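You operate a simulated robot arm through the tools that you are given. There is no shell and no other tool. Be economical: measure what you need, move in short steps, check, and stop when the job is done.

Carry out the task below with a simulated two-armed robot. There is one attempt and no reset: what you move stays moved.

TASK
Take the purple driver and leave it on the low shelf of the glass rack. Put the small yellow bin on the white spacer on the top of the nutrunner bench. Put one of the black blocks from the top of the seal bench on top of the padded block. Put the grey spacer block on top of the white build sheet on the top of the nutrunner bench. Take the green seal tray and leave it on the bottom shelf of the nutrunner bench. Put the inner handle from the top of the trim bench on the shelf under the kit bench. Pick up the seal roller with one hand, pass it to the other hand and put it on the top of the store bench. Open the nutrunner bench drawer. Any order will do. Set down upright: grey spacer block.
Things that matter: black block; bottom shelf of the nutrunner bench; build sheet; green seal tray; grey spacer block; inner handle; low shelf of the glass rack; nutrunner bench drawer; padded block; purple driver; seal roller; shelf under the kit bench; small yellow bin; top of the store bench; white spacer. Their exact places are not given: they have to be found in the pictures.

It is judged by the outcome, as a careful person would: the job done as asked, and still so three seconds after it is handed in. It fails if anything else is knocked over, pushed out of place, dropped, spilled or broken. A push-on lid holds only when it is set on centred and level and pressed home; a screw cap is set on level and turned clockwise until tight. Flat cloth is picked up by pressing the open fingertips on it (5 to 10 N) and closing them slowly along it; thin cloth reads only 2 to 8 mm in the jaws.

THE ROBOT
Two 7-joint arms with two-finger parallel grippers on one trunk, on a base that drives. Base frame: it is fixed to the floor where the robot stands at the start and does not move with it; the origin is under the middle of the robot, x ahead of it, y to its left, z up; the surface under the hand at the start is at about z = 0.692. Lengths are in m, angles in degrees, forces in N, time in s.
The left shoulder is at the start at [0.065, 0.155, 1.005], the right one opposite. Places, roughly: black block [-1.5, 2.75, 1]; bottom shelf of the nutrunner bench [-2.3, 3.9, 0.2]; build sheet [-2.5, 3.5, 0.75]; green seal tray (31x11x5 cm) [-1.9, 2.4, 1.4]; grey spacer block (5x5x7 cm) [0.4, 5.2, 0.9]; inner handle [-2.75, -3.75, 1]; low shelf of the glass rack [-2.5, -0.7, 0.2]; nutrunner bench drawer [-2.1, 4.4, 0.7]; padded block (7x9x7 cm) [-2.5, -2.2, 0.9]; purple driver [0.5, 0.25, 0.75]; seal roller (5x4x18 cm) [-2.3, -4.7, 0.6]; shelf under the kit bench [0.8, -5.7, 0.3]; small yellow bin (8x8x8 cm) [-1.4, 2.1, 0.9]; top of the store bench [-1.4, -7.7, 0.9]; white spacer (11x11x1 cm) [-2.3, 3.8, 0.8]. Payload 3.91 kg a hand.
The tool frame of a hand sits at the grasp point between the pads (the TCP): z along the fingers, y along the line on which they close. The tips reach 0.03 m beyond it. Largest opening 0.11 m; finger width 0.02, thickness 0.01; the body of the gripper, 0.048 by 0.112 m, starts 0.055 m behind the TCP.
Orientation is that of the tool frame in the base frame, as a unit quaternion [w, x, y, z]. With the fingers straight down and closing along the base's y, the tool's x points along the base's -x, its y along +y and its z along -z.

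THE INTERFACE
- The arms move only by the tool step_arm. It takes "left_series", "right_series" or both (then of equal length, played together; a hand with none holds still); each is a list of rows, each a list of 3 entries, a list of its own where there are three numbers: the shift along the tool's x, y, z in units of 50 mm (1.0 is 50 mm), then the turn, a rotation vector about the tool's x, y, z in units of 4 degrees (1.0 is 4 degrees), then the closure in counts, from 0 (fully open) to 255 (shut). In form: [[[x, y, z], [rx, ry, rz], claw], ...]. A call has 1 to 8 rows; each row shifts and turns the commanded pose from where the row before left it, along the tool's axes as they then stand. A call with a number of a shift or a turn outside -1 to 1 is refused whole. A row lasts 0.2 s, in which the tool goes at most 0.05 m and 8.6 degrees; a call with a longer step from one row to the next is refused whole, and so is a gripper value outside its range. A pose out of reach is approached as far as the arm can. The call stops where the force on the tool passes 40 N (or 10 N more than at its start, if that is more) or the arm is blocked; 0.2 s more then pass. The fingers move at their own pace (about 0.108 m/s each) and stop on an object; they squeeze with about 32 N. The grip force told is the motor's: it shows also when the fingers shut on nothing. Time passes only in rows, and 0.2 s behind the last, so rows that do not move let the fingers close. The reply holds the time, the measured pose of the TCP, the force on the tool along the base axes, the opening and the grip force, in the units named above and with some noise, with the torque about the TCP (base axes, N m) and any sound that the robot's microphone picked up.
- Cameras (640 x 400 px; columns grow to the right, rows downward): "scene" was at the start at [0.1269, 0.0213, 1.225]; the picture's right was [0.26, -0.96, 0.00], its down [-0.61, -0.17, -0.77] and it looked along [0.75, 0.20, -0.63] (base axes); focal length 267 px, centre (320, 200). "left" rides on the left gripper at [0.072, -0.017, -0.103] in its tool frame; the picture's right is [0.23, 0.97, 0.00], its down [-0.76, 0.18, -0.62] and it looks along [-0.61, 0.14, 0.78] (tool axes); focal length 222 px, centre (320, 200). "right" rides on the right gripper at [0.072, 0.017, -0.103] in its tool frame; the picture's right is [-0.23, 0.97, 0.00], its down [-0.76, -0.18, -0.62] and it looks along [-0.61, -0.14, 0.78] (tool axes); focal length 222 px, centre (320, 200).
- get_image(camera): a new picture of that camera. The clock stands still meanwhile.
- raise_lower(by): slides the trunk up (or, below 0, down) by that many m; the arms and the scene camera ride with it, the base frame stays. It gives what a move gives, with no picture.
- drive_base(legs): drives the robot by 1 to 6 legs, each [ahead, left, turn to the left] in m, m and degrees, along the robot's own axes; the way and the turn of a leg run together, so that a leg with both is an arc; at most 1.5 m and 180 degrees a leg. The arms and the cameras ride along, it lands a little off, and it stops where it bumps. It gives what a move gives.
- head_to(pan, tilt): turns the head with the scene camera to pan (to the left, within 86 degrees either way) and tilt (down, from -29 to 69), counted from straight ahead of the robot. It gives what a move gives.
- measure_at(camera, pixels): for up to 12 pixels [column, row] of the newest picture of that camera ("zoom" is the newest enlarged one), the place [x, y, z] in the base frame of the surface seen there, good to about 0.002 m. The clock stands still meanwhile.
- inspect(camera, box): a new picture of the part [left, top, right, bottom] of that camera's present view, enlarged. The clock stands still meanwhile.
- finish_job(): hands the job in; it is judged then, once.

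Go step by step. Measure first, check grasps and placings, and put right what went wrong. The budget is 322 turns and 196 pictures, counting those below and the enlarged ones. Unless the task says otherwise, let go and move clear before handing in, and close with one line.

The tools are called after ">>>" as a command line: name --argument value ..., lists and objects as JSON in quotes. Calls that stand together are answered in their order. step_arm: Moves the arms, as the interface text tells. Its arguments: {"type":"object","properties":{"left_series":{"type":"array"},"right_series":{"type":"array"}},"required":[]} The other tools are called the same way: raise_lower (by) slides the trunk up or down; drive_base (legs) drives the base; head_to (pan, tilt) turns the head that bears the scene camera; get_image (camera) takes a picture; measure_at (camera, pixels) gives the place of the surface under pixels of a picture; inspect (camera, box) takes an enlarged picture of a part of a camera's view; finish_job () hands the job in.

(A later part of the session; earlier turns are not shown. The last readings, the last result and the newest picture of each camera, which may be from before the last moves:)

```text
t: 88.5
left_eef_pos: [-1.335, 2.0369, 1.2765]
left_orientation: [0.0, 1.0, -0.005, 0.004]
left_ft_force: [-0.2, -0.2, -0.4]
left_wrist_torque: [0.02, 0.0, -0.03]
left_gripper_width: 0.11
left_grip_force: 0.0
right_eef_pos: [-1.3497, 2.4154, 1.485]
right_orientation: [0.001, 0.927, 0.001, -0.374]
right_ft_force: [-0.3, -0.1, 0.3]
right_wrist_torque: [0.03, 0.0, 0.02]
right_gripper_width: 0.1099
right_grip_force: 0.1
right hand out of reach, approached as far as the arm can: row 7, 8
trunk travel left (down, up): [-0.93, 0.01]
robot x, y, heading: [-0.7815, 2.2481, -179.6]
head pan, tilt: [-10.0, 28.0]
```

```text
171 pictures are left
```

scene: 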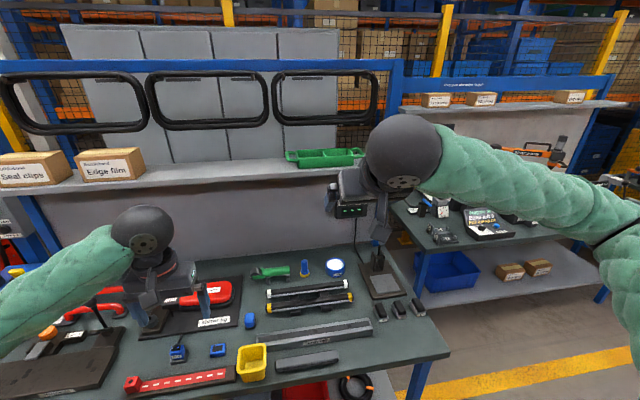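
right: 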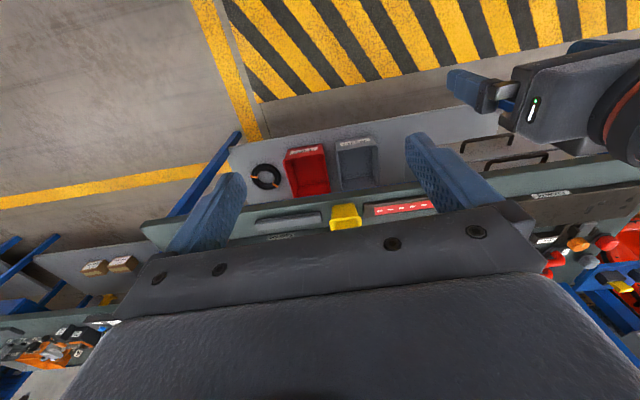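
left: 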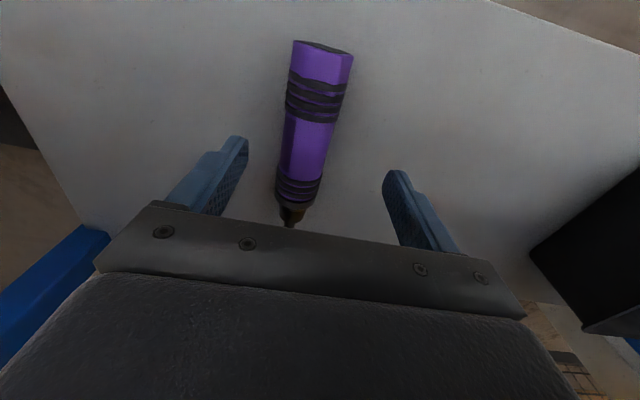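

Better view now; black blocks are at (385,310),(400,310),(418,307). Measuring the tray divider and blocks precisely.

>>> inspect --camera "scene" --box '[270, 130, 390, 180]'

>>> measure_at --camera "scene" --pixels '[[384, 310], [400, 307], [417, 305], [252, 350], [252, 376], [240, 362], [264, 358], [252, 362], [343, 265], [360, 240]]'

```text
5.33 times, centred on (330, 155) of scene
```

zoom: 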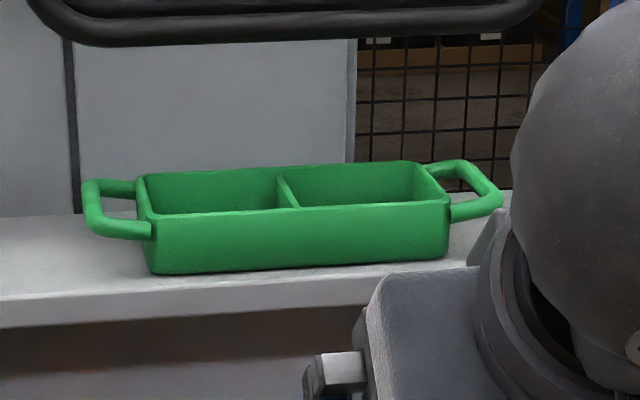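

```text
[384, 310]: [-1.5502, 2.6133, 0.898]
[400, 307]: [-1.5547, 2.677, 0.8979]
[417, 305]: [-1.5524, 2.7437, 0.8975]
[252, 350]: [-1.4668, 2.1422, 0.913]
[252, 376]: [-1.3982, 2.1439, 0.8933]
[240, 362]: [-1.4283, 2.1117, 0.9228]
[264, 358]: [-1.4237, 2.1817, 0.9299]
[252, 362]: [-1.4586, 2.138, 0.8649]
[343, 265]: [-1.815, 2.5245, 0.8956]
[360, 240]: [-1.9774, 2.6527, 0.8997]
```

>>> measure_at --camera "zoom" --pixels '[[294, 202], [284, 184], [278, 180], [220, 212], [400, 204], [240, 190], [360, 188], [155, 190], [440, 180], [300, 240]]'

>>> drive_base --legs '[[0.22, 0, 0]]'

```text
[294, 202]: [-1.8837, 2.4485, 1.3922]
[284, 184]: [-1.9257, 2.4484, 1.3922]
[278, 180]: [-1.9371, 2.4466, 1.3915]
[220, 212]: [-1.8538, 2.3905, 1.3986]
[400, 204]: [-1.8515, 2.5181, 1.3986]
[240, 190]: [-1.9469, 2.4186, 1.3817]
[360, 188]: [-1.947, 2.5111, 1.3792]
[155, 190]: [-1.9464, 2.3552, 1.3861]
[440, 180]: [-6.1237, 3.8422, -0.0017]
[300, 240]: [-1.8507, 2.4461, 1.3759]
```

```text
t: 90.2
left_eef_pos: [-1.5561, 2.0322, 1.2765]
left_orientation: [0.001, 1.0, -0.005, 0.006]
left_ft_force: [-0.1, 0.2, 0.7]
left_wrist_torque: [0.0, 0.01, 0.01]
left_gripper_width: 0.1102
left_grip_force: 0.1
right_eef_pos: [-1.5693, 2.4115, 1.4862]
right_orientation: [0.001, 0.927, 0.003, -0.374]
right_ft_force: [0.1, 0.2, 0.6]
right_wrist_torque: [-0.03, 0.04, 0.04]
right_gripper_width: 0.1101
right_grip_force: 0.0
trunk travel left (down, up): [-0.93, 0.01]
robot x, y, heading: [-0.9994, 2.2457, -179.4]
head pan, tilt: [-10.0, 28.0]
```

Divider is at y=2.448, top z=1.392. Moving the right hand to the pre-grasp point 0.15 m back along its axis.

>>> step_arm --right_series '[[[-0.674, -0.148, 0.61], [0, 0, 0], 130], [[-0.674, -0.148, 0.61], [0, 0, 0], 130], [[-0.674, -0.148, 0.61], [0, 0, 0], 130], [[-0.674, -0.148, 0.61], [0, 0, 0], 130], [[-0.674, -0.148, 0.61], [0, 0, 0], 130], [[0, 0, 0], [0, 0, 0], 130]]'

>>> get_image --camera "right"

```text
t: 91.6
left_eef_pos: [-1.5547, 2.0331, 1.2762]
left_orientation: [0.0, 1.0, -0.004, 0.005]
left_ft_force: [-0.8, 0.3, -0.9]
left_wrist_torque: [-0.01, -0.02, 0.0]
left_gripper_width: 0.1097
left_grip_force: 0.0
right_eef_pos: [-1.7976, 2.4491, 1.4913]
right_orientation: [0.001, 0.927, 0.002, -0.374]
right_ft_force: [0.4, 0.2, -1.0]
right_wrist_torque: [0.02, -0.02, 0.01]
right_gripper_width: 0.0538
right_grip_force: 0.1
trunk travel left (down, up): [-0.93, 0.01]
robot x, y, heading: [-1.0029, 2.2461, -179.7]
head pan, tilt: [-10.0, 28.0]
```

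```text
169 pictures are left
```

right: 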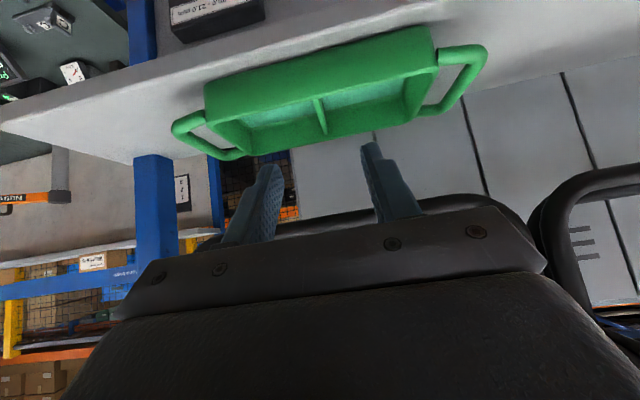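

Divider lines up between the fingers. Advancing 0.147 along the tool axis and closing.

>>> step_arm --right_series '[[[0, 0, 0.9], [0, 0, 0], 130], [[0, 0, 0.9], [0, 0, 0], 130], [[0, 0, 0.7], [0, 0, 0], 130], [[0, 0, 0.44], [0, 0, 0], 130], [[0, 0, 0], [0, 0, 0], 255], [[0, 0, 0], [0, 0, 0], 255], [[0, 0, 0], [0, 0, 0], 255]]'

```text
t: 93.2
left_eef_pos: [-1.5548, 2.0329, 1.2774]
left_orientation: [0.0, 1.0, -0.004, 0.005]
left_ft_force: [-1.0, 0.0, -0.2]
left_wrist_torque: [-0.04, 0.01, 0.0]
left_gripper_width: 0.1099
left_grip_force: 0.0
right_eef_pos: [-1.8985, 2.446, 1.3902]
right_orientation: [0.002, 0.926, 0.003, -0.377]
right_ft_force: [7.2, -0.4, 17.9]
right_wrist_torque: [0.13, -0.15, 0.02]
right_gripper_width: 0.0059
right_grip_force: 31.8
trunk travel left (down, up): [-0.93, 0.01]
robot x, y, heading: [-1.0024, 2.2452, -179.7]
head pan, tilt: [-10.0, 28.0]
stopped in row 7 (right hand): the force on the tool passed its limit at 41 N (the readings are from after the stop); the commanded pose is now the measured one
```

Gripped the divider (5.9 mm). Lifting 3 cm, then drawing out toward me.

>>> step_arm --right_series '[[[-0.14, 0, -0.14], [0, 0, 0], 255], [[-0.28, 0, -0.29], [0, 0, 0], 255], [[-0.14, 0, -0.14], [0, 0, 0], 255], [[0.4, 0, -0.38], [0, 0, 0], 255], [[0.6, 0, -0.58], [0, 0, 0], 255], [[0.6, 0, -0.58], [0, 0, 0], 255], [[0.6, 0, -0.58], [0, 0, 0], 255]]'

>>> get_image --camera "right"

>>> get_image --camera "scene"

```text
t: 94.8
left_eef_pos: [-1.5559, 2.0341, 1.2785]
left_orientation: [0.001, 1.0, -0.004, 0.005]
left_ft_force: [-0.3, -0.3, 0.7]
left_wrist_torque: [0.01, 0.0, 0.01]
left_gripper_width: 0.1097
left_grip_force: 0.1
right_eef_pos: [-1.7466, 2.4469, 1.4282]
right_orientation: [0.003, 0.926, 0.003, -0.376]
right_ft_force: [0.2, -0.5, -2.7]
right_wrist_torque: [0.01, -0.01, -0.01]
right_gripper_width: 0.0057
right_grip_force: 32.0
trunk travel left (down, up): [-0.93, 0.01]
robot x, y, heading: [-1.0038, 2.2464, -179.5]
head pan, tilt: [-10.0, 28.0]
```

```text
168 pictures are left
```

right: 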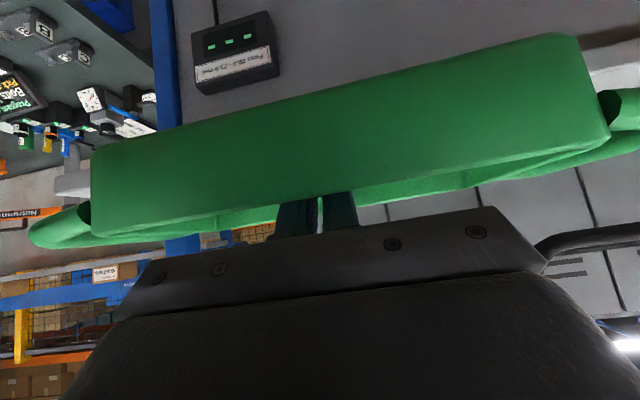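

```text
167 pictures are left
```

scene: 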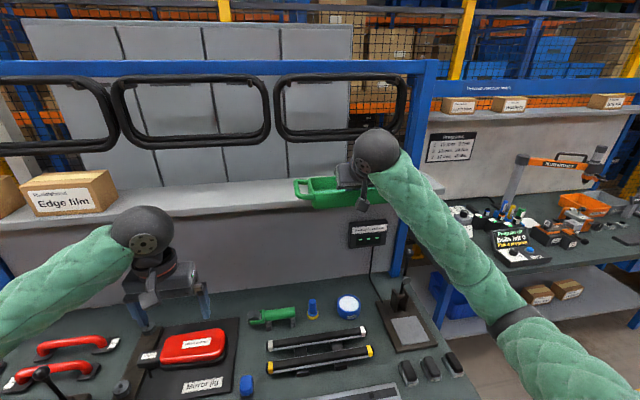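

Tray is clear of the shelf and level. Now backing up 0.25 and lowering 0.2 to bring the left hand over the yellow bin.

>>> drive_base --legs '[[-0.25, 0, 0]]'

>>> raise_lower --by -0.2

>>> head_to --pan 5 --tilt 45

>>> get_image --camera "scene"

```text
t: 96.6
left_eef_pos: [-1.3064, 2.0358, 1.2767]
left_orientation: [0.001, 1.0, -0.006, 0.005]
left_ft_force: [-0.5, 0.0, 0.5]
left_wrist_torque: [-0.02, 0.0, 0.03]
left_gripper_width: 0.1099
left_grip_force: 0.2
right_eef_pos: [-1.4984, 2.4519, 1.4261]
right_orientation: [0.002, 0.927, 0.002, -0.375]
right_ft_force: [0.3, 0.3, -2.6]
right_wrist_torque: [-0.02, -0.04, -0.01]
right_gripper_width: 0.0055
right_grip_force: 31.8
trunk travel left (down, up): [-0.93, 0.01]
robot x, y, heading: [-0.7521, 2.2506, -179.8]
head pan, tilt: [-10.0, 28.0]
```

```text
t: 98.8
left_eef_pos: [-1.3061, 2.0365, 1.078]
left_orientation: [0.001, 1.0, -0.005, 0.005]
left_ft_force: [-0.6, -0.5, 0.2]
left_wrist_torque: [0.03, -0.04, -0.01]
left_gripper_width: 0.1101
left_grip_force: 0.1
right_eef_pos: [-1.4974, 2.4512, 1.2274]
right_orientation: [0.001, 0.927, 0.002, -0.376]
right_ft_force: [-0.1, -0.1, -2.7]
right_wrist_torque: [0.0, -0.04, 0.02]
right_gripper_width: 0.0057
right_grip_force: 32.6
trunk travel left (down, up): [-0.73, 0.21]
robot x, y, heading: [-0.7538, 2.2477, -179.9]
head pan, tilt: [-10.0, 28.0]
```

```text
t: 99.6
left_eef_pos: [-1.3064, 2.0353, 1.0761]
left_orientation: [0.001, 1.0, -0.005, 0.005]
left_ft_force: [-0.1, 0.2, -0.2]
left_wrist_torque: [0.03, 0.0, 0.03]
left_gripper_width: 0.11
left_grip_force: 0.1
right_eef_pos: [-1.4977, 2.4515, 1.2263]
right_orientation: [0.002, 0.927, 0.002, -0.376]
right_ft_force: [0.0, -1.0, -3.3]
right_wrist_torque: [-0.02, -0.02, 0.0]
right_gripper_width: 0.0058
right_grip_force: 32.2
trunk travel left (down, up): [-0.73, 0.21]
robot x, y, heading: [-0.7523, 2.247, -179.8]
head pan, tilt: [5.0, 45.0]
```

```text
166 pictures are left
```

scene: 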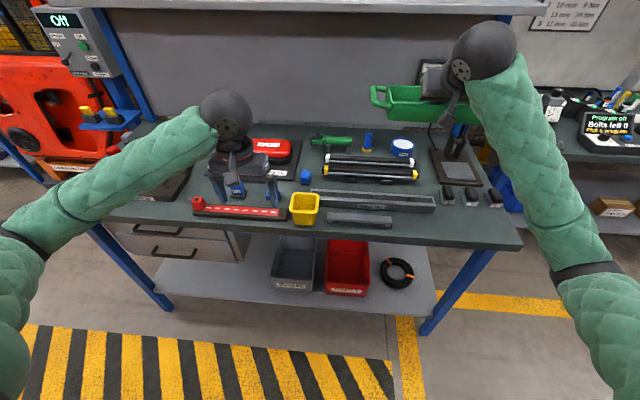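

>>> inspect --camera "scene" --box '[240, 170, 400, 250]'

>>> measure_at --camera "zoom" --pixels '[[180, 170], [195, 90], [285, 80], [320, 100], [325, 150], [265, 150], [360, 215], [200, 150], [270, 200]]'

```text
4.00 times, centred on (320, 210) of scene
```

zoom: 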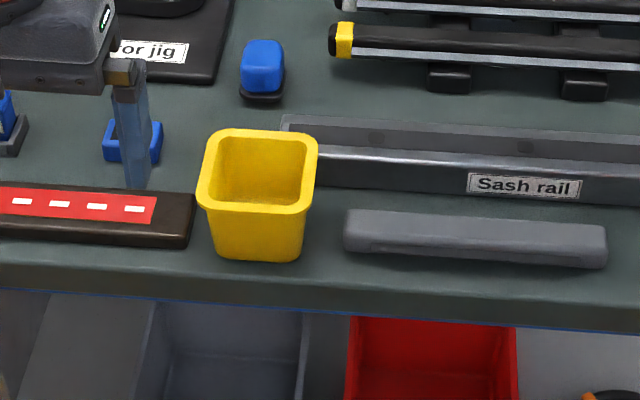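

```text
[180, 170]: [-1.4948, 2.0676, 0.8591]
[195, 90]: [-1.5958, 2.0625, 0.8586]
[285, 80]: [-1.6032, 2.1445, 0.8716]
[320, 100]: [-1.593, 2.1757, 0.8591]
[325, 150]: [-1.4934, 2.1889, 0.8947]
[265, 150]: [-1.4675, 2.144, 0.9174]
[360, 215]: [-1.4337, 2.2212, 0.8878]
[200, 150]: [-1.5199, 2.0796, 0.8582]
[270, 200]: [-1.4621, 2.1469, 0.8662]
```

Bin centre ≈(-1.437, 2.146), rim z≈0.935; neighbours are below 0.89. I'll grip the rim from outside across y with tips stopping at 0.898.

>>> step_arm --left_series '[[[-0.655, -0.555, 0.3], [0, 0, 0], 0], [[-0.655, -0.555, 0.3], [0, 0, 0], 0], [[-0.655, -0.555, 0.3], [0, 0, 0], 0], [[-0.655, -0.555, 0.3], [0, 0, 0], 0], [[0, 0, 0], [0, 0, 0], 0]]'

>>> get_image --camera "left"

```text
t: 100.8
left_eef_pos: [-1.435, 2.1478, 1.0168]
left_orientation: [0.001, 1.0, -0.005, 0.006]
left_ft_force: [1.0, 0.0, -0.1]
left_wrist_torque: [0.0, 0.0, 0.04]
left_gripper_width: 0.1099
left_grip_force: 0.1
right_eef_pos: [-1.4955, 2.451, 1.2271]
right_orientation: [0.001, 0.927, 0.002, -0.376]
right_ft_force: [-0.1, -0.3, -2.1]
right_wrist_torque: [0.05, -0.04, -0.01]
right_gripper_width: 0.0058
right_grip_force: 31.8
trunk travel left (down, up): [-0.73, 0.21]
robot x, y, heading: [-0.7504, 2.2458, -179.7]
head pan, tilt: [5.0, 45.0]
```

```text
164 pictures are left
```

left: 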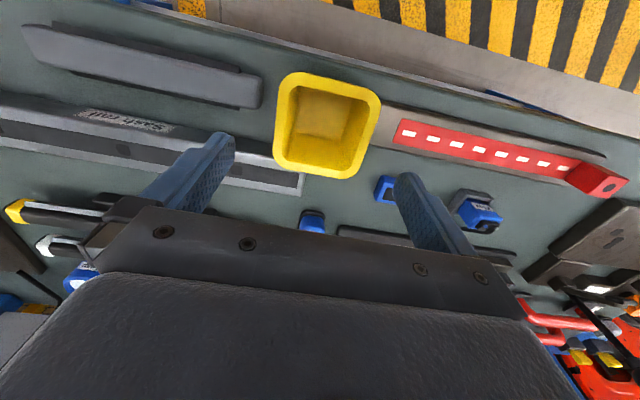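

>>> measure_at --camera "left" --pixels '[[330, 79], [278, 118], [376, 128], [318, 172], [390, 120], [258, 95]]'

```text
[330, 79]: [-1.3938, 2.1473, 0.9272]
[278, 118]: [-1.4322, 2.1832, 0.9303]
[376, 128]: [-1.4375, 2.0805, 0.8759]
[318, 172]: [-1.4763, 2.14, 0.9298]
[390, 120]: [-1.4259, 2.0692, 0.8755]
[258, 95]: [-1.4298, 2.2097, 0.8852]
```

>>> step_arm --left_series '[[[0, 0.02, 0.8], [0, 0, 0], 0], [[0, 0, 0.8], [0, 0, 0], 0], [[0, 0, 0.26], [0, 0, 0], 0], [[0, 0, 0], [0, 0, 0], 120], [[0, 0, 0], [0, 0, 0], 255], [[0, 0, 0], [0, 0, 0], 255]]'

```text
t: 102.2
left_eef_pos: [-1.4346, 2.1473, 0.9234]
left_orientation: [0.002, 1.0, -0.005, 0.006]
left_ft_force: [-0.4, -0.4, 0.1]
left_wrist_torque: [0.0, 0.0, 0.0]
left_gripper_width: 0.074
left_grip_force: 32.0
right_eef_pos: [-1.4971, 2.451, 1.2255]
right_orientation: [0.002, 0.927, 0.003, -0.375]
right_ft_force: [-0.5, 0.5, -3.0]
right_wrist_torque: [0.02, -0.04, 0.02]
right_gripper_width: 0.0057
right_grip_force: 31.9
trunk travel left (down, up): [-0.73, 0.21]
robot x, y, heading: [-0.7534, 2.2495, -179.8]
head pan, tilt: [5.0, 45.0]
```

Gripped at 74 mm. Lifting 0.25 m straight up.

>>> step_arm --left_series '[[[0, 0, -0.4], [0, 0, 0], 255], [[0, 0, -0.8], [0, 0, 0], 255], [[0, 0, -0.9], [0, 0, 0], 255], [[0, 0, -0.9], [0, 0, 0], 255], [[0.4, 0, -0.9], [0, 0, 0], 255], [[0.4, 0, -0.9], [0, 0, 0], 255]]'

>>> get_image --camera "left"

```text
t: 103.6
left_eef_pos: [-1.395, 2.1481, 1.1617]
left_orientation: [0.002, 1.0, -0.005, 0.006]
left_ft_force: [0.5, 0.0, -1.1]
left_wrist_torque: [-0.02, 0.02, -0.01]
left_gripper_width: 0.0739
left_grip_force: 31.8
right_eef_pos: [-1.4964, 2.4513, 1.2268]
right_orientation: [0.001, 0.926, 0.002, -0.376]
right_ft_force: [0.6, 0.4, -2.8]
right_wrist_torque: [-0.03, 0.01, -0.02]
right_gripper_width: 0.0057
right_grip_force: 31.8
trunk travel left (down, up): [-0.73, 0.21]
robot x, y, heading: [-0.7541, 2.2494, -179.7]
head pan, tilt: [5.0, 45.0]
```

```text
163 pictures are left
```

left: 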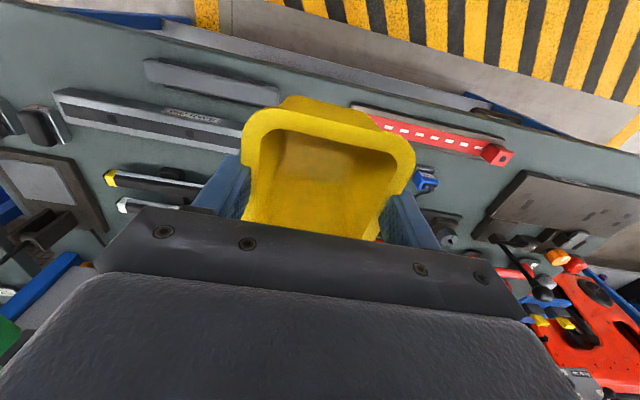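

Bin held. Backing up and sliding right along the aisle to the nutrunner bench.

>>> drive_base --legs '[[-0.2, 0, 0], [0, -1.45, 0]]'

>>> head_to --pan 0 --tilt 28

>>> get_image --camera "scene"

```text
t: 112.0
left_eef_pos: [-1.1931, 3.5978, 1.1612]
left_orientation: [0.001, 1.0, -0.014, 0.005]
left_ft_force: [0.0, 0.1, -0.4]
left_wrist_torque: [-0.03, 0.0, -0.01]
left_gripper_width: 0.0737
left_grip_force: 31.8
right_eef_pos: [-1.2887, 3.9037, 1.2265]
right_orientation: [-0.002, 0.927, -0.006, -0.375]
right_ft_force: [-0.4, 0.9, -2.8]
right_wrist_torque: [-0.03, -0.01, 0.01]
right_gripper_width: 0.0059
right_grip_force: 31.2
trunk travel left (down, up): [-0.73, 0.21]
robot x, y, heading: [-0.5478, 3.6893, 179.4]
head pan, tilt: [5.0, 45.0]
```

```text
t: 112.8
left_eef_pos: [-1.192, 3.5985, 1.1608]
left_orientation: [0.001, 1.0, -0.014, 0.004]
left_ft_force: [0.7, 0.4, -1.5]
left_wrist_torque: [-0.02, 0.0, 0.0]
left_gripper_width: 0.074
left_grip_force: 31.6
right_eef_pos: [-1.2886, 3.9032, 1.2265]
right_orientation: [-0.001, 0.927, -0.005, -0.375]
right_ft_force: [0.1, 0.3, -2.2]
right_wrist_torque: [-0.03, -0.02, -0.04]
right_gripper_width: 0.0058
right_grip_force: 31.9
trunk travel left (down, up): [-0.73, 0.21]
robot x, y, heading: [-0.5459, 3.6896, 179.5]
head pan, tilt: [0.0, 28.0]
```

```text
162 pictures are left
```

scene: 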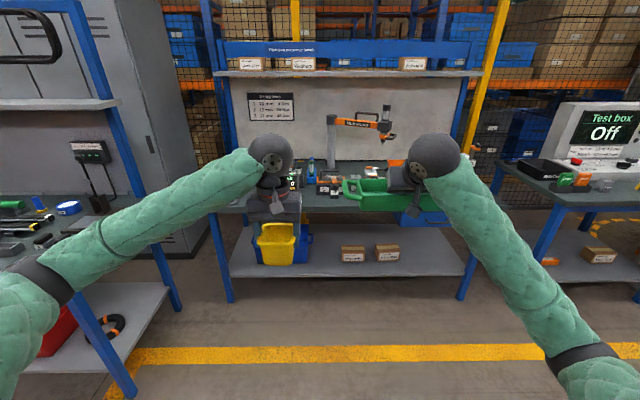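

Measuring bench edges before approaching.

>>> measure_at --camera "scene" --pixels '[[325, 207], [240, 208], [231, 270], [462, 270], [330, 262], [430, 262], [120, 280], [350, 250], [390, 250], [345, 130], [320, 75]]'

>>> raise_lower --by 0.2

>>> drive_base --legs '[[0.5, 0, 0.6]]'

>>> head_to --pan 0 --tilt 42

>>> get_image --camera "scene"

```text
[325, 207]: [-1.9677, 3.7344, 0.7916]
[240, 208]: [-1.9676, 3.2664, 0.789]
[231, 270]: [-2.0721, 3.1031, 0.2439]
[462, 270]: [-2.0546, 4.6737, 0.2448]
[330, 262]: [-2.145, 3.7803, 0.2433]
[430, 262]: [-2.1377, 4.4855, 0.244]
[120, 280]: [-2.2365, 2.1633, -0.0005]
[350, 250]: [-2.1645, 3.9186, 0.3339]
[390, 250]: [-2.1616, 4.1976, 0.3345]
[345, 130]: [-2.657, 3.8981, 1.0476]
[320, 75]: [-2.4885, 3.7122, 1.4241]
```

```text
t: 114.9
left_eef_pos: [-1.1933, 3.5978, 1.3607]
left_orientation: [0.001, 1.0, -0.013, 0.006]
left_ft_force: [0.3, -0.7, -1.2]
left_wrist_torque: [-0.01, 0.0, 0.0]
left_gripper_width: 0.0739
left_grip_force: 32.1
right_eef_pos: [-1.2881, 3.904, 1.4253]
right_orientation: [-0.001, 0.927, -0.005, -0.375]
right_ft_force: [-0.1, 0.6, -2.6]
right_wrist_torque: [-0.01, -0.04, 0.02]
right_gripper_width: 0.0057
right_grip_force: 32.5
trunk travel left (down, up): [-0.93, 0.01]
robot x, y, heading: [-0.5442, 3.6892, 179.6]
head pan, tilt: [0.0, 28.0]
```

```text
t: 117.9
left_eef_pos: [-1.6879, 3.5933, 1.3625]
left_orientation: [0.001, 1.0, -0.008, 0.006]
left_ft_force: [0.3, 0.0, -1.6]
left_wrist_torque: [-0.02, -0.01, -0.01]
left_gripper_width: 0.0738
left_grip_force: 31.9
right_eef_pos: [-1.7881, 3.8959, 1.4267]
right_orientation: [0.001, 0.927, 0.0, -0.375]
right_ft_force: [0.1, 0.0, -1.1]
right_wrist_torque: [-0.02, -0.03, 0.0]
right_gripper_width: 0.0058
right_grip_force: 31.7
trunk travel left (down, up): [-0.93, 0.01]
robot x, y, heading: [-1.0465, 3.6906, -179.7]
head pan, tilt: [0.0, 28.0]
```

```text
t: 118.6
left_eef_pos: [-1.6895, 3.5942, 1.3601]
left_orientation: [0.001, 1.0, -0.009, 0.005]
left_ft_force: [0.4, -0.3, -1.5]
left_wrist_torque: [-0.02, -0.02, -0.01]
left_gripper_width: 0.074
left_grip_force: 31.8
right_eef_pos: [-1.789, 3.8963, 1.426]
right_orientation: [0.0, 0.927, -0.001, -0.376]
right_ft_force: [0.7, -0.7, -2.8]
right_wrist_torque: [0.02, -0.06, -0.01]
right_gripper_width: 0.0058
right_grip_force: 32.3
trunk travel left (down, up): [-0.93, 0.01]
robot x, y, heading: [-1.045, 3.6923, -179.6]
head pan, tilt: [0.0, 42.0]
```

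```text
161 pictures are left
```

scene: 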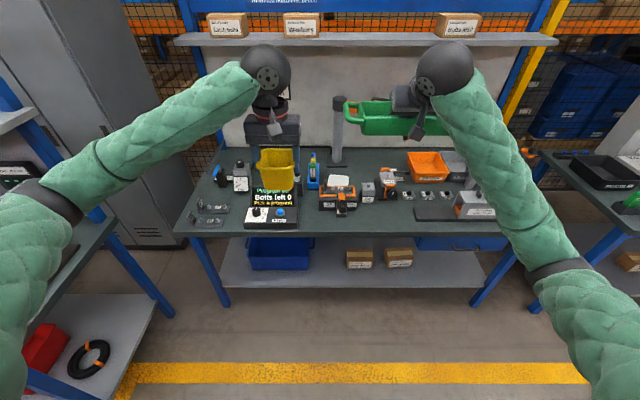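

>>> inspect --camera "scene" --box '[185, 140, 525, 300]'

>>> measure_at --camera "zoom" --pixels '[[285, 82], [290, 120], [190, 140], [50, 135], [320, 110], [230, 95], [440, 60], [480, 105], [560, 200], [220, 215], [350, 150], [400, 140]]'

```text
1.88 times, centred on (355, 220) of scene
```

zoom: 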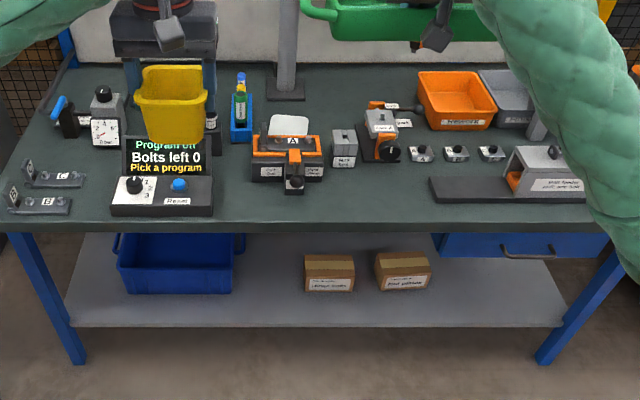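

```text
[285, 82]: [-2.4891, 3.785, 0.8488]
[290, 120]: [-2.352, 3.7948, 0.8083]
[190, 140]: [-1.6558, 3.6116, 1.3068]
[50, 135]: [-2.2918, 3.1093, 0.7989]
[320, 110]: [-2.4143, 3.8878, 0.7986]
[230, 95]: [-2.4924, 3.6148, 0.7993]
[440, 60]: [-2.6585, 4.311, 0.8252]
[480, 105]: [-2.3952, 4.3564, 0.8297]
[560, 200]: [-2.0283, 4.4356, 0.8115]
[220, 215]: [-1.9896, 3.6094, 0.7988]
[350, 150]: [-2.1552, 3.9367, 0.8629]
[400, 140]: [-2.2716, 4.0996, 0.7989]
```

The white patch at zoom (288,125) is at z≈0.808 – the white spacer. Taking the wrist pictures to see it and find the build sheet.

>>> get_image --camera "right"

>>> head_to --pan 8 --tilt 40

>>> inspect --camera "scene" --box '[240, 140, 420, 250]'

```text
159 pictures are left
```

right: 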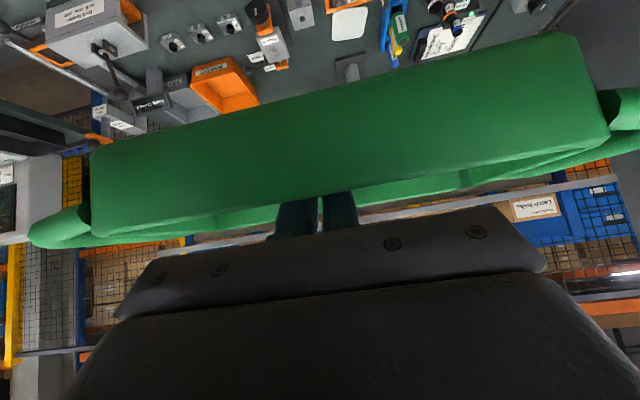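

```text
t: 119.3
left_eef_pos: [-1.6898, 3.5925, 1.3605]
left_orientation: [0.001, 1.0, -0.008, 0.005]
left_ft_force: [-0.1, 0.1, -1.5]
left_wrist_torque: [-0.01, -0.01, 0.02]
left_gripper_width: 0.0737
left_grip_force: 32.0
right_eef_pos: [-1.7894, 3.8957, 1.4266]
right_orientation: [0.001, 0.927, 0.0, -0.376]
right_ft_force: [-0.3, 0.0, -3.2]
right_wrist_torque: [0.03, -0.03, -0.03]
right_gripper_width: 0.0059
right_grip_force: 31.5
trunk travel left (down, up): [-0.93, 0.01]
robot x, y, heading: [-1.0427, 3.6901, -180.0]
head pan, tilt: [8.0, 40.0]
```

```text
3.56 times, centred on (330, 195) of scene
```

zoom: 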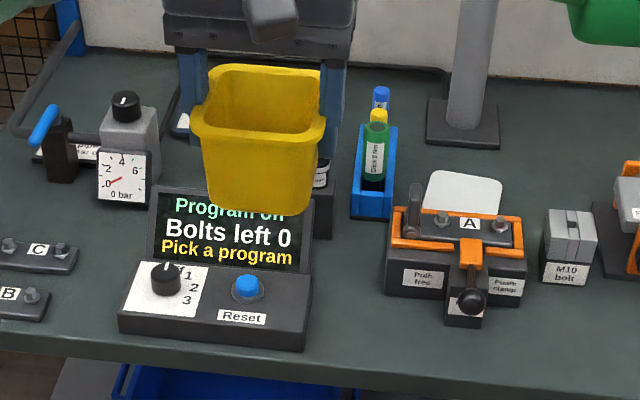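

>>> measure_at --camera "zoom" --pixels '[[440, 174], [490, 182], [432, 200], [500, 205], [465, 195], [465, 172], [410, 200], [520, 190], [470, 222], [375, 115], [465, 130]]'

>>> measure_at --camera "right" --pixels '[[335, 18], [350, 37], [365, 22], [350, 10], [415, 60], [465, 45], [490, 20], [440, 20], [345, 70], [395, 55], [400, 35]]'

```text
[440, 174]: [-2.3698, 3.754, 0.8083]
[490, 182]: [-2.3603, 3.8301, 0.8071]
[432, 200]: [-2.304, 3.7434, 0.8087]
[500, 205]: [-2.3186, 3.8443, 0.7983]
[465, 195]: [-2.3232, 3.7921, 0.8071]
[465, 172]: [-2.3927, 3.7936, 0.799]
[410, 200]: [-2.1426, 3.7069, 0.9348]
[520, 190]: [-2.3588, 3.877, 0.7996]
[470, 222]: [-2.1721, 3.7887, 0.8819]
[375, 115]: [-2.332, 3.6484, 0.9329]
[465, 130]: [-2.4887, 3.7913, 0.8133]
```

```text
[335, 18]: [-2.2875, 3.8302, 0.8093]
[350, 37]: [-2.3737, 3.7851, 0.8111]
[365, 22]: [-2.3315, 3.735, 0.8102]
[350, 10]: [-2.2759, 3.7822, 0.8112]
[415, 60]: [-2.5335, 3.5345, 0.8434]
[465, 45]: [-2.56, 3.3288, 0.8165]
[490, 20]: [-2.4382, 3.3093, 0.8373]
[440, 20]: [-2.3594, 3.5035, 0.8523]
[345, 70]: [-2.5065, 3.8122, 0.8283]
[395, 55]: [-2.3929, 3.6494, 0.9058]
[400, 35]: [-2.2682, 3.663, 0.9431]
```

Spacer centre ≈(-2.325, 3.788), top 0.809; fixture A sits in front (up to z 0.935). Sliding right and driving in with hands high, then lowering the left hand.

>>> drive_base --legs '[[0, -0.19, 0], [0.44, 0, 0]]'

>>> head_to --pan 8 --tilt 52

>>> get_image --camera "scene"

```text
t: 123.1
left_eef_pos: [-2.1237, 3.7744, 1.3616]
left_orientation: [0.002, 1.0, -0.003, 0.005]
left_ft_force: [0.3, -0.5, -1.7]
left_wrist_torque: [0.03, -0.02, 0.02]
left_gripper_width: 0.0741
left_grip_force: 32.4
right_eef_pos: [-2.2253, 4.0773, 1.4279]
right_orientation: [0.002, 0.927, 0.004, -0.376]
right_ft_force: [0.3, 0.5, -3.1]
right_wrist_torque: [0.0, -0.01, 0.0]
right_gripper_width: 0.0056
right_grip_force: 32.1
trunk travel left (down, up): [-0.93, 0.01]
robot x, y, heading: [-1.4802, 3.8773, -179.3]
head pan, tilt: [8.0, 40.0]
```

```text
t: 123.8
left_eef_pos: [-2.1248, 3.7739, 1.3603]
left_orientation: [0.001, 1.0, -0.003, 0.006]
left_ft_force: [-0.1, 0.5, -0.8]
left_wrist_torque: [0.01, 0.02, -0.03]
left_gripper_width: 0.074
left_grip_force: 31.9
right_eef_pos: [-2.2287, 4.0775, 1.425]
right_orientation: [0.002, 0.927, 0.003, -0.375]
right_ft_force: [0.5, 0.6, -2.7]
right_wrist_torque: [0.01, -0.03, 0.0]
right_gripper_width: 0.0059
right_grip_force: 31.8
trunk travel left (down, up): [-0.93, 0.01]
robot x, y, heading: [-1.4808, 3.879, -179.5]
head pan, tilt: [8.0, 52.0]
```

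```text
157 pictures are left
```

scene: 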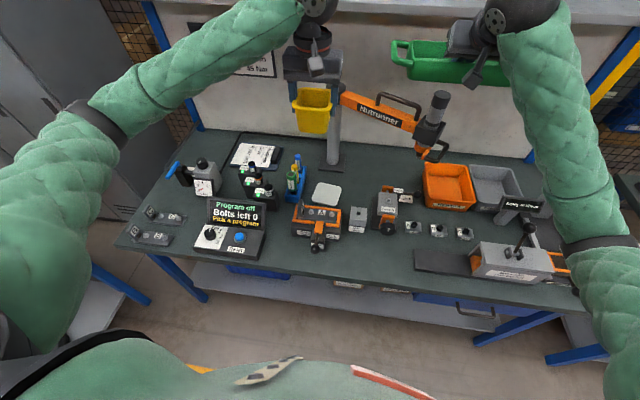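

Good overhead view. Measuring the nutrunner arm, spacer and build sheet (255,155).

>>> measure_at --camera "scene" --pixels '[[440, 95], [425, 130], [350, 97], [313, 186], [341, 192], [325, 204], [328, 182], [240, 155], [265, 160], [255, 147], [255, 172], [295, 160]]'

>>> inspect --camera "scene" --box '[200, 130, 360, 260]'

```text
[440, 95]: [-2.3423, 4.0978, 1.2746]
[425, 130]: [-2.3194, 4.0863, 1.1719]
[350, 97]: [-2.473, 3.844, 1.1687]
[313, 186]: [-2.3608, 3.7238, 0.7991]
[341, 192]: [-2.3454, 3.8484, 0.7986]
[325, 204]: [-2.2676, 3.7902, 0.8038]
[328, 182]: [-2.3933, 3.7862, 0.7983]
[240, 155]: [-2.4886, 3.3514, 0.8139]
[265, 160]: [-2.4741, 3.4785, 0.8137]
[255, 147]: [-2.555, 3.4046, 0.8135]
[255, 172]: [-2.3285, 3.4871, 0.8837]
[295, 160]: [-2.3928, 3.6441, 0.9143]
```

```text
3.08 times, centred on (280, 195) of scene
```

zoom: 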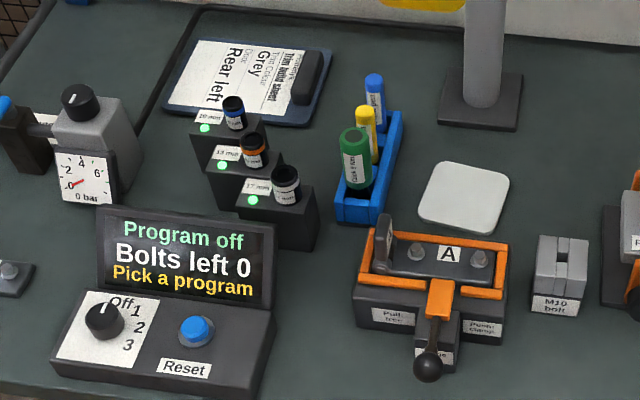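

The nutrunner tool reaches to z 1.275 at (-2.34,4.10), so I won't lower the trunk here; only the left arm moves.

>>> step_arm --left_series '[[[-0.575, -0.04, 0.743], [0, 0, 0], 255], [[-0.575, -0.04, 0.743], [0, 0, 0], 255], [[-0.575, -0.04, 0.743], [0, 0, 0], 255], [[-0.575, -0.04, 0.743], [0, 0, 0], 255], [[-0.575, -0.04, 0.743], [0, 0, 0], 255], [[-0.575, -0.04, 0.743], [0, 0, 0], 255], [[-0.575, -0.04, 0.743], [0, 0, 0], 255]]'

>>> get_image --camera "left"

>>> get_image --camera "scene"

```text
t: 125.5
left_eef_pos: [-2.3238, 3.7904, 1.0991]
left_orientation: [0.001, 1.0, -0.004, 0.005]
left_ft_force: [0.4, 0.9, -0.3]
left_wrist_torque: [0.01, -0.03, 0.01]
left_gripper_width: 0.074
left_grip_force: 31.9
right_eef_pos: [-2.2284, 4.0777, 1.4257]
right_orientation: [0.002, 0.927, 0.002, -0.375]
right_ft_force: [-0.5, -0.1, -3.1]
right_wrist_torque: [0.02, -0.04, 0.03]
right_gripper_width: 0.0057
right_grip_force: 32.1
trunk travel left (down, up): [-0.93, 0.01]
robot x, y, heading: [-1.4799, 3.8792, -179.2]
head pan, tilt: [8.0, 52.0]
```

```text
155 pictures are left
```

left: 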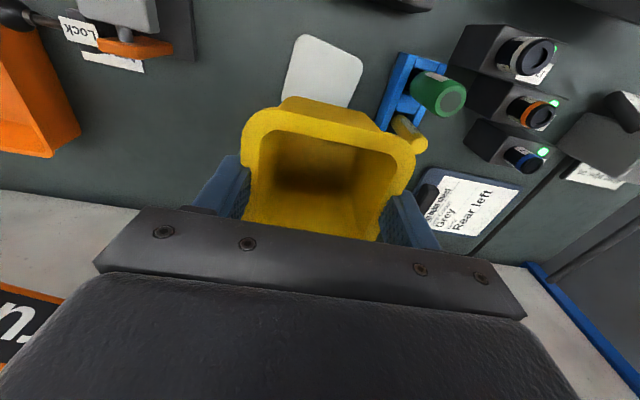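

```text
154 pictures are left
```

scene: 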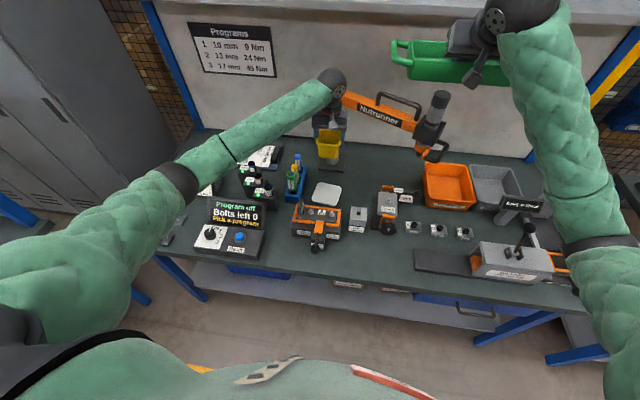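

>>> step_arm --left_series '[[[0, 0.02, 0.8], [0, 0, 0], 255], [[0, 0.02, 0.8], [0, 0, 0], 255], [[0.0, 0, 0.8], [0, 0, 0], 255], [[0, 0, 0.8], [0, 0, 0], 255], [[0, 0, 0.8], [0, 0, 0], 255], [[0, 0, 0.2], [0, 0, 0], 255], [[0, 0, 0], [0, 0, 0], 255]]'

>>> inspect --camera "scene" --box '[240, 120, 420, 260]'

```text
t: 127.0
left_eef_pos: [-2.3218, 3.7847, 0.8889]
left_orientation: [0.001, 1.0, -0.004, 0.006]
left_ft_force: [-0.2, -1.2, -0.9]
left_wrist_torque: [-0.01, -0.02, -0.01]
left_gripper_width: 0.0736
left_grip_force: 32.8
right_eef_pos: [-2.2256, 4.0771, 1.4261]
right_orientation: [0.002, 0.927, 0.003, -0.376]
right_ft_force: [-0.2, -0.1, -2.6]
right_wrist_torque: [0.03, -0.04, 0.0]
right_gripper_width: 0.0057
right_grip_force: 32.3
trunk travel left (down, up): [-0.93, 0.01]
robot x, y, heading: [-1.4819, 3.8765, -179.2]
head pan, tilt: [8.0, 52.0]
```

```text
2.86 times, centred on (330, 190) of scene
```

zoom: 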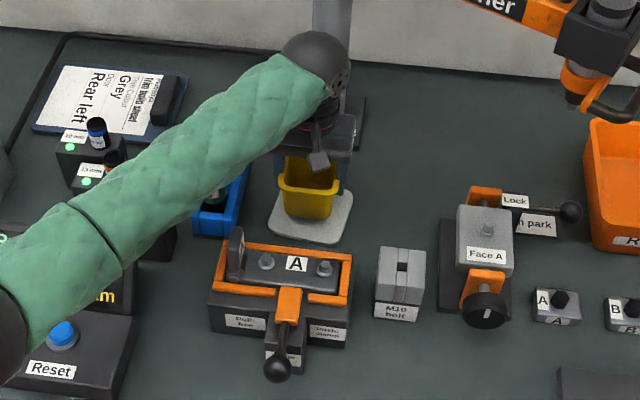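

>>> step_arm --left_series '[[[0, 0, 0.12], [0, 0, 0], 255], [[0, 0, 0.1], [0, 0, 0], 255], [[0, 0, 0.08], [0, 0, 0], 255], [[0, 0, 0], [0, 0, 0], 255]]'

```text
t: 128.1
left_eef_pos: [-2.3208, 3.7864, 0.8734]
left_orientation: [0.0, 1.0, -0.003, 0.005]
left_ft_force: [0.7, -0.3, -0.9]
left_wrist_torque: [0.0, 0.01, -0.01]
left_gripper_width: 0.074
left_grip_force: 31.9
right_eef_pos: [-2.2263, 4.0772, 1.4258]
right_orientation: [0.002, 0.926, 0.003, -0.376]
right_ft_force: [-0.2, -0.6, -2.6]
right_wrist_torque: [0.0, -0.02, 0.03]
right_gripper_width: 0.0056
right_grip_force: 32.2
trunk travel left (down, up): [-0.93, 0.01]
robot x, y, heading: [-1.4808, 3.8758, -179.5]
head pan, tilt: [8.0, 52.0]
```

>>> step_arm --left_series '[[[0, 0, 0.06], [0, 0, 0], 255], [[0, 0, 0.05], [0, 0, 0], 255], [[0, 0, 0], [0, 0, 0], 255]]'

```text
t: 128.8
left_eef_pos: [-2.3213, 3.7862, 0.8716]
left_orientation: [0.0, 1.0, -0.004, 0.003]
left_ft_force: [-2.6, -3.1, 14.8]
left_wrist_torque: [-0.07, -0.13, -0.06]
left_gripper_width: 0.0742
left_grip_force: 32.6
right_eef_pos: [-2.2255, 4.077, 1.4277]
right_orientation: [0.002, 0.926, 0.004, -0.377]
right_ft_force: [-0.1, -0.4, -2.7]
right_wrist_torque: [-0.04, -0.05, 0.02]
right_gripper_width: 0.0059
right_grip_force: 32.2
trunk travel left (down, up): [-0.93, 0.01]
robot x, y, heading: [-1.4782, 3.877, -179.5]
head pan, tilt: [8.0, 52.0]
```

Contact. Release symmetric and lift.

>>> step_arm --left_series '[[[0, 0, -0.03], [0, 0, 0], 60], [[0, 0, 0], [0, 0, 0], 10], [[0, 0, 0], [0, 0, 0], 0], [[0, 0, -0.5], [0, 0, 0], 0], [[0, 0, -0.8], [0, 0, 0], 0], [[0, 0, -0.9], [0, 0, 0], 0], [[0, 0, -0.9], [0, 0, 0], 0]]'

>>> get_image --camera "left"

```text
t: 130.4
left_eef_pos: [-2.3199, 3.7857, 1.0278]
left_orientation: [0.001, 1.0, -0.004, 0.005]
left_ft_force: [0.7, -0.1, -0.4]
left_wrist_torque: [0.01, -0.01, -0.04]
left_gripper_width: 0.1101
left_grip_force: 0.0
right_eef_pos: [-2.2256, 4.0772, 1.4262]
right_orientation: [0.001, 0.926, 0.002, -0.377]
right_ft_force: [-0.3, 0.0, -3.5]
right_wrist_torque: [-0.02, -0.04, 0.03]
right_gripper_width: 0.0058
right_grip_force: 31.7
trunk travel left (down, up): [-0.93, 0.01]
robot x, y, heading: [-1.4836, 3.8744, -179.4]
head pan, tilt: [8.0, 52.0]
```

```text
152 pictures are left
```

left: 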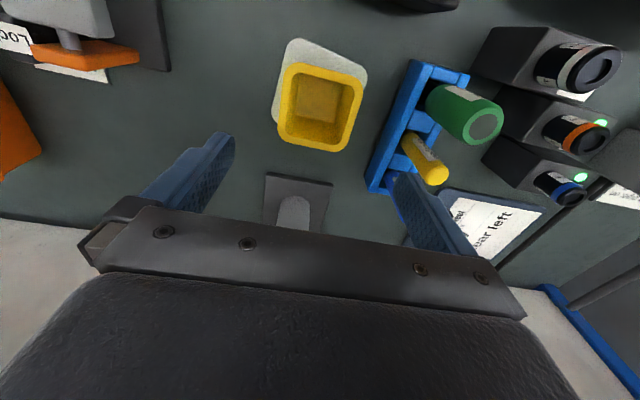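

The bin stands on the spacer. Retracting the left hand up/back, backing off, then lowering the trunk to look at the bottom shelf.

>>> step_arm --left_series '[[[0.6, 0, -0.7], [0, 0, 0], 0], [[0.6, 0, -0.7], [0, 0, 0], 0], [[0.6, 0, -0.7], [0, 0, 0], 0], [[0.6, 0, -0.7], [0, 0, 0], 0], [[0.8, 0, 0], [0, 0, 0], 0], [[0.8, 0, 0], [0, 0, 0], 0]]'

>>> drive_base --legs '[[-0.6, 0, 0]]'

>>> raise_lower --by -0.8

>>> head_to --pan -8 --tilt 22

>>> get_image --camera "scene"

```text
t: 131.8
left_eef_pos: [-2.1204, 3.7872, 1.1689]
left_orientation: [0.0, 1.0, -0.004, 0.004]
left_ft_force: [0.2, -0.2, 0.5]
left_wrist_torque: [0.0, 0.0, 0.02]
left_gripper_width: 0.11
left_grip_force: 0.1
right_eef_pos: [-2.2249, 4.0769, 1.4278]
right_orientation: [0.002, 0.926, 0.003, -0.377]
right_ft_force: [-0.3, -0.3, -2.5]
right_wrist_torque: [0.01, -0.04, 0.02]
right_gripper_width: 0.0061
right_grip_force: 31.6
trunk travel left (down, up): [-0.93, 0.01]
robot x, y, heading: [-1.4804, 3.8763, -179.7]
head pan, tilt: [8.0, 52.0]
```

```text
t: 135.2
left_eef_pos: [-1.5187, 3.7926, 1.1667]
left_orientation: [0.001, 1.0, -0.003, 0.006]
left_ft_force: [-0.4, 0.1, 0.3]
left_wrist_torque: [-0.01, -0.01, -0.01]
left_gripper_width: 0.1104
left_grip_force: 0.0
right_eef_pos: [-1.6242, 4.0831, 1.4268]
right_orientation: [0.002, 0.927, 0.003, -0.376]
right_ft_force: [0.3, 0.1, -2.9]
right_wrist_torque: [-0.03, -0.03, 0.02]
right_gripper_width: 0.0054
right_grip_force: 31.9
trunk travel left (down, up): [-0.93, 0.01]
robot x, y, heading: [-0.8748, 3.8813, -179.3]
head pan, tilt: [8.0, 52.0]
```

```text
refused: -0.8 is not a number from -0.4 to 0.4
```

```text
t: 136.2
left_eef_pos: [-1.5191, 3.7923, 1.1651]
left_orientation: [0.001, 1.0, -0.003, 0.005]
left_ft_force: [0.0, -0.6, -0.5]
left_wrist_torque: [-0.02, 0.0, -0.02]
left_gripper_width: 0.1099
left_grip_force: 0.0
right_eef_pos: [-1.6235, 4.0816, 1.425]
right_orientation: [0.003, 0.927, 0.004, -0.376]
right_ft_force: [0.6, -0.3, -2.3]
right_wrist_torque: [-0.01, -0.03, -0.02]
right_gripper_width: 0.0058
right_grip_force: 32.0
trunk travel left (down, up): [-0.93, 0.01]
robot x, y, heading: [-0.8764, 3.8809, -179.5]
head pan, tilt: [-8.0, 22.0]
```

```text
151 pictures are left
```

scene: 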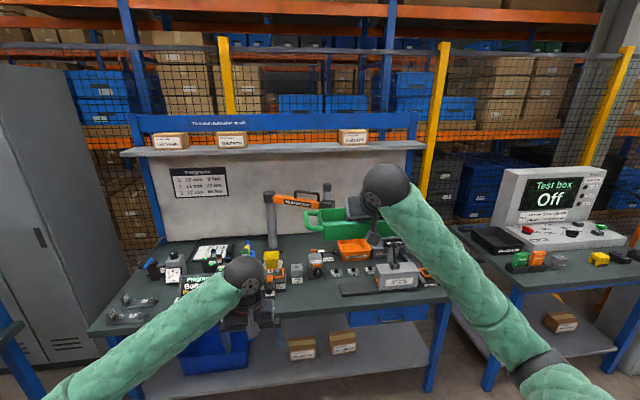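

>>> raise_lower --by -0.4

>>> raise_lower --by -0.4

>>> get_image --camera "scene"

```text
t: 140.0
left_eef_pos: [-1.5185, 3.7918, 0.7675]
left_orientation: [0.0, 1.0, -0.002, 0.005]
left_ft_force: [0.1, 0.1, 0.6]
left_wrist_torque: [0.03, -0.01, 0.0]
left_gripper_width: 0.1101
left_grip_force: 0.0
right_eef_pos: [-1.6232, 4.0825, 1.0267]
right_orientation: [0.002, 0.927, 0.004, -0.375]
right_ft_force: [0.2, -0.6, -3.1]
right_wrist_torque: [0.0, -0.03, 0.01]
right_gripper_width: 0.0056
right_grip_force: 32.2
trunk travel left (down, up): [-0.53, 0.41]
robot x, y, heading: [-0.8819, 3.8859, -179.4]
head pan, tilt: [-8.0, 22.0]
```

```text
t: 143.9
left_eef_pos: [-1.5178, 3.7929, 0.366]
left_orientation: [0.0, 1.0, -0.003, 0.005]
left_ft_force: [0.7, -0.1, -0.2]
left_wrist_torque: [0.01, 0.01, -0.01]
left_gripper_width: 0.1101
left_grip_force: 0.0
right_eef_pos: [-1.6223, 4.0826, 0.6271]
right_orientation: [0.002, 0.927, 0.004, -0.375]
right_ft_force: [-0.8, 0.4, -2.5]
right_wrist_torque: [-0.03, -0.06, -0.01]
right_gripper_width: 0.0057
right_grip_force: 32.0
trunk travel left (down, up): [-0.13, 0.81]
robot x, y, heading: [-0.879, 3.884, -179.5]
head pan, tilt: [-8.0, 22.0]
```

```text
150 pictures are left
```

scene: 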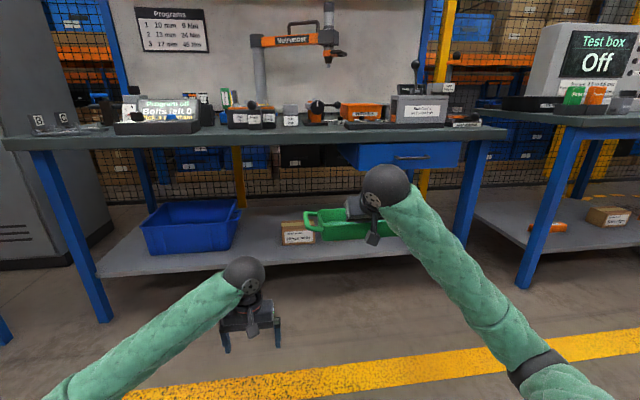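

>>> measure_at --camera "scene" --pixels '[[238, 245], [150, 253], [283, 240], [315, 243], [300, 258], [200, 270], [440, 255], [380, 252], [265, 230], [450, 240], [345, 160], [430, 163]]'

>>> head_to --pan -20 --tilt 25

>>> step_arm --right_series '[[[-0.3, 0.8, -0.3], [0, 0, 0], 255], [[-0.3, 0.8, -0.3], [0, 0, 0], 255], [[-0.3, 0.8, -0.3], [0, 0, 0], 255], [[-0.3, 0.8, -0.3], [0, 0, 0], 255]]'

>>> get_image --camera "scene"

```text
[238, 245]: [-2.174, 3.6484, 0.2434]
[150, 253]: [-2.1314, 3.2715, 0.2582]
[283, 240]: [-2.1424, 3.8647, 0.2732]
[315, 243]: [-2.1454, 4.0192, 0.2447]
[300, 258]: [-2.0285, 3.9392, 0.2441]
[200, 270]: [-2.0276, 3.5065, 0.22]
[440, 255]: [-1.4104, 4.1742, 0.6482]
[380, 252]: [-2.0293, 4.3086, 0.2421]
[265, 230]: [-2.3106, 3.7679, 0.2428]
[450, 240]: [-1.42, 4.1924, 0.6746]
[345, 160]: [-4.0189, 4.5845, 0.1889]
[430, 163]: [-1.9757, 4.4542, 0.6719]
```

```text
t: 144.6
left_eef_pos: [-1.5177, 3.7912, 0.3673]
left_orientation: [0.002, 1.0, -0.003, 0.005]
left_ft_force: [-0.2, 0.9, 0.3]
left_wrist_torque: [-0.01, 0.0, -0.02]
left_gripper_width: 0.11
left_grip_force: 0.0
right_eef_pos: [-1.6226, 4.0826, 0.6267]
right_orientation: [0.002, 0.927, 0.003, -0.375]
right_ft_force: [0.2, -1.0, -3.8]
right_wrist_torque: [0.01, -0.01, 0.03]
right_gripper_width: 0.0058
right_grip_force: 31.8
trunk travel left (down, up): [-0.13, 0.81]
robot x, y, heading: [-0.8789, 3.885, -179.5]
head pan, tilt: [-20.0, 25.0]
```

```text
t: 145.6
left_eef_pos: [-1.5167, 3.7925, 0.3675]
left_orientation: [0.0, 1.0, -0.004, 0.006]
left_ft_force: [0.2, 1.0, -0.1]
left_wrist_torque: [0.01, 0.0, -0.01]
left_gripper_width: 0.1099
left_grip_force: 0.0
right_eef_pos: [-1.6203, 3.9247, 0.7122]
right_orientation: [0.002, 0.927, 0.004, -0.375]
right_ft_force: [0.2, 0.2, -2.8]
right_wrist_torque: [-0.01, -0.03, 0.01]
right_gripper_width: 0.0059
right_grip_force: 32.0
trunk travel left (down, up): [-0.13, 0.81]
robot x, y, heading: [-0.8774, 3.8812, -179.3]
head pan, tilt: [-20.0, 25.0]
```

```text
149 pictures are left
```

scene: 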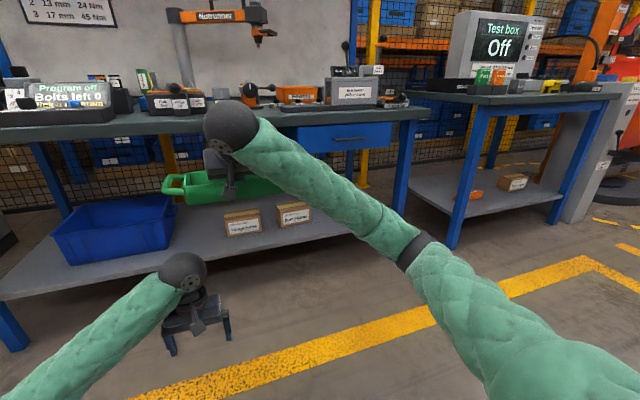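

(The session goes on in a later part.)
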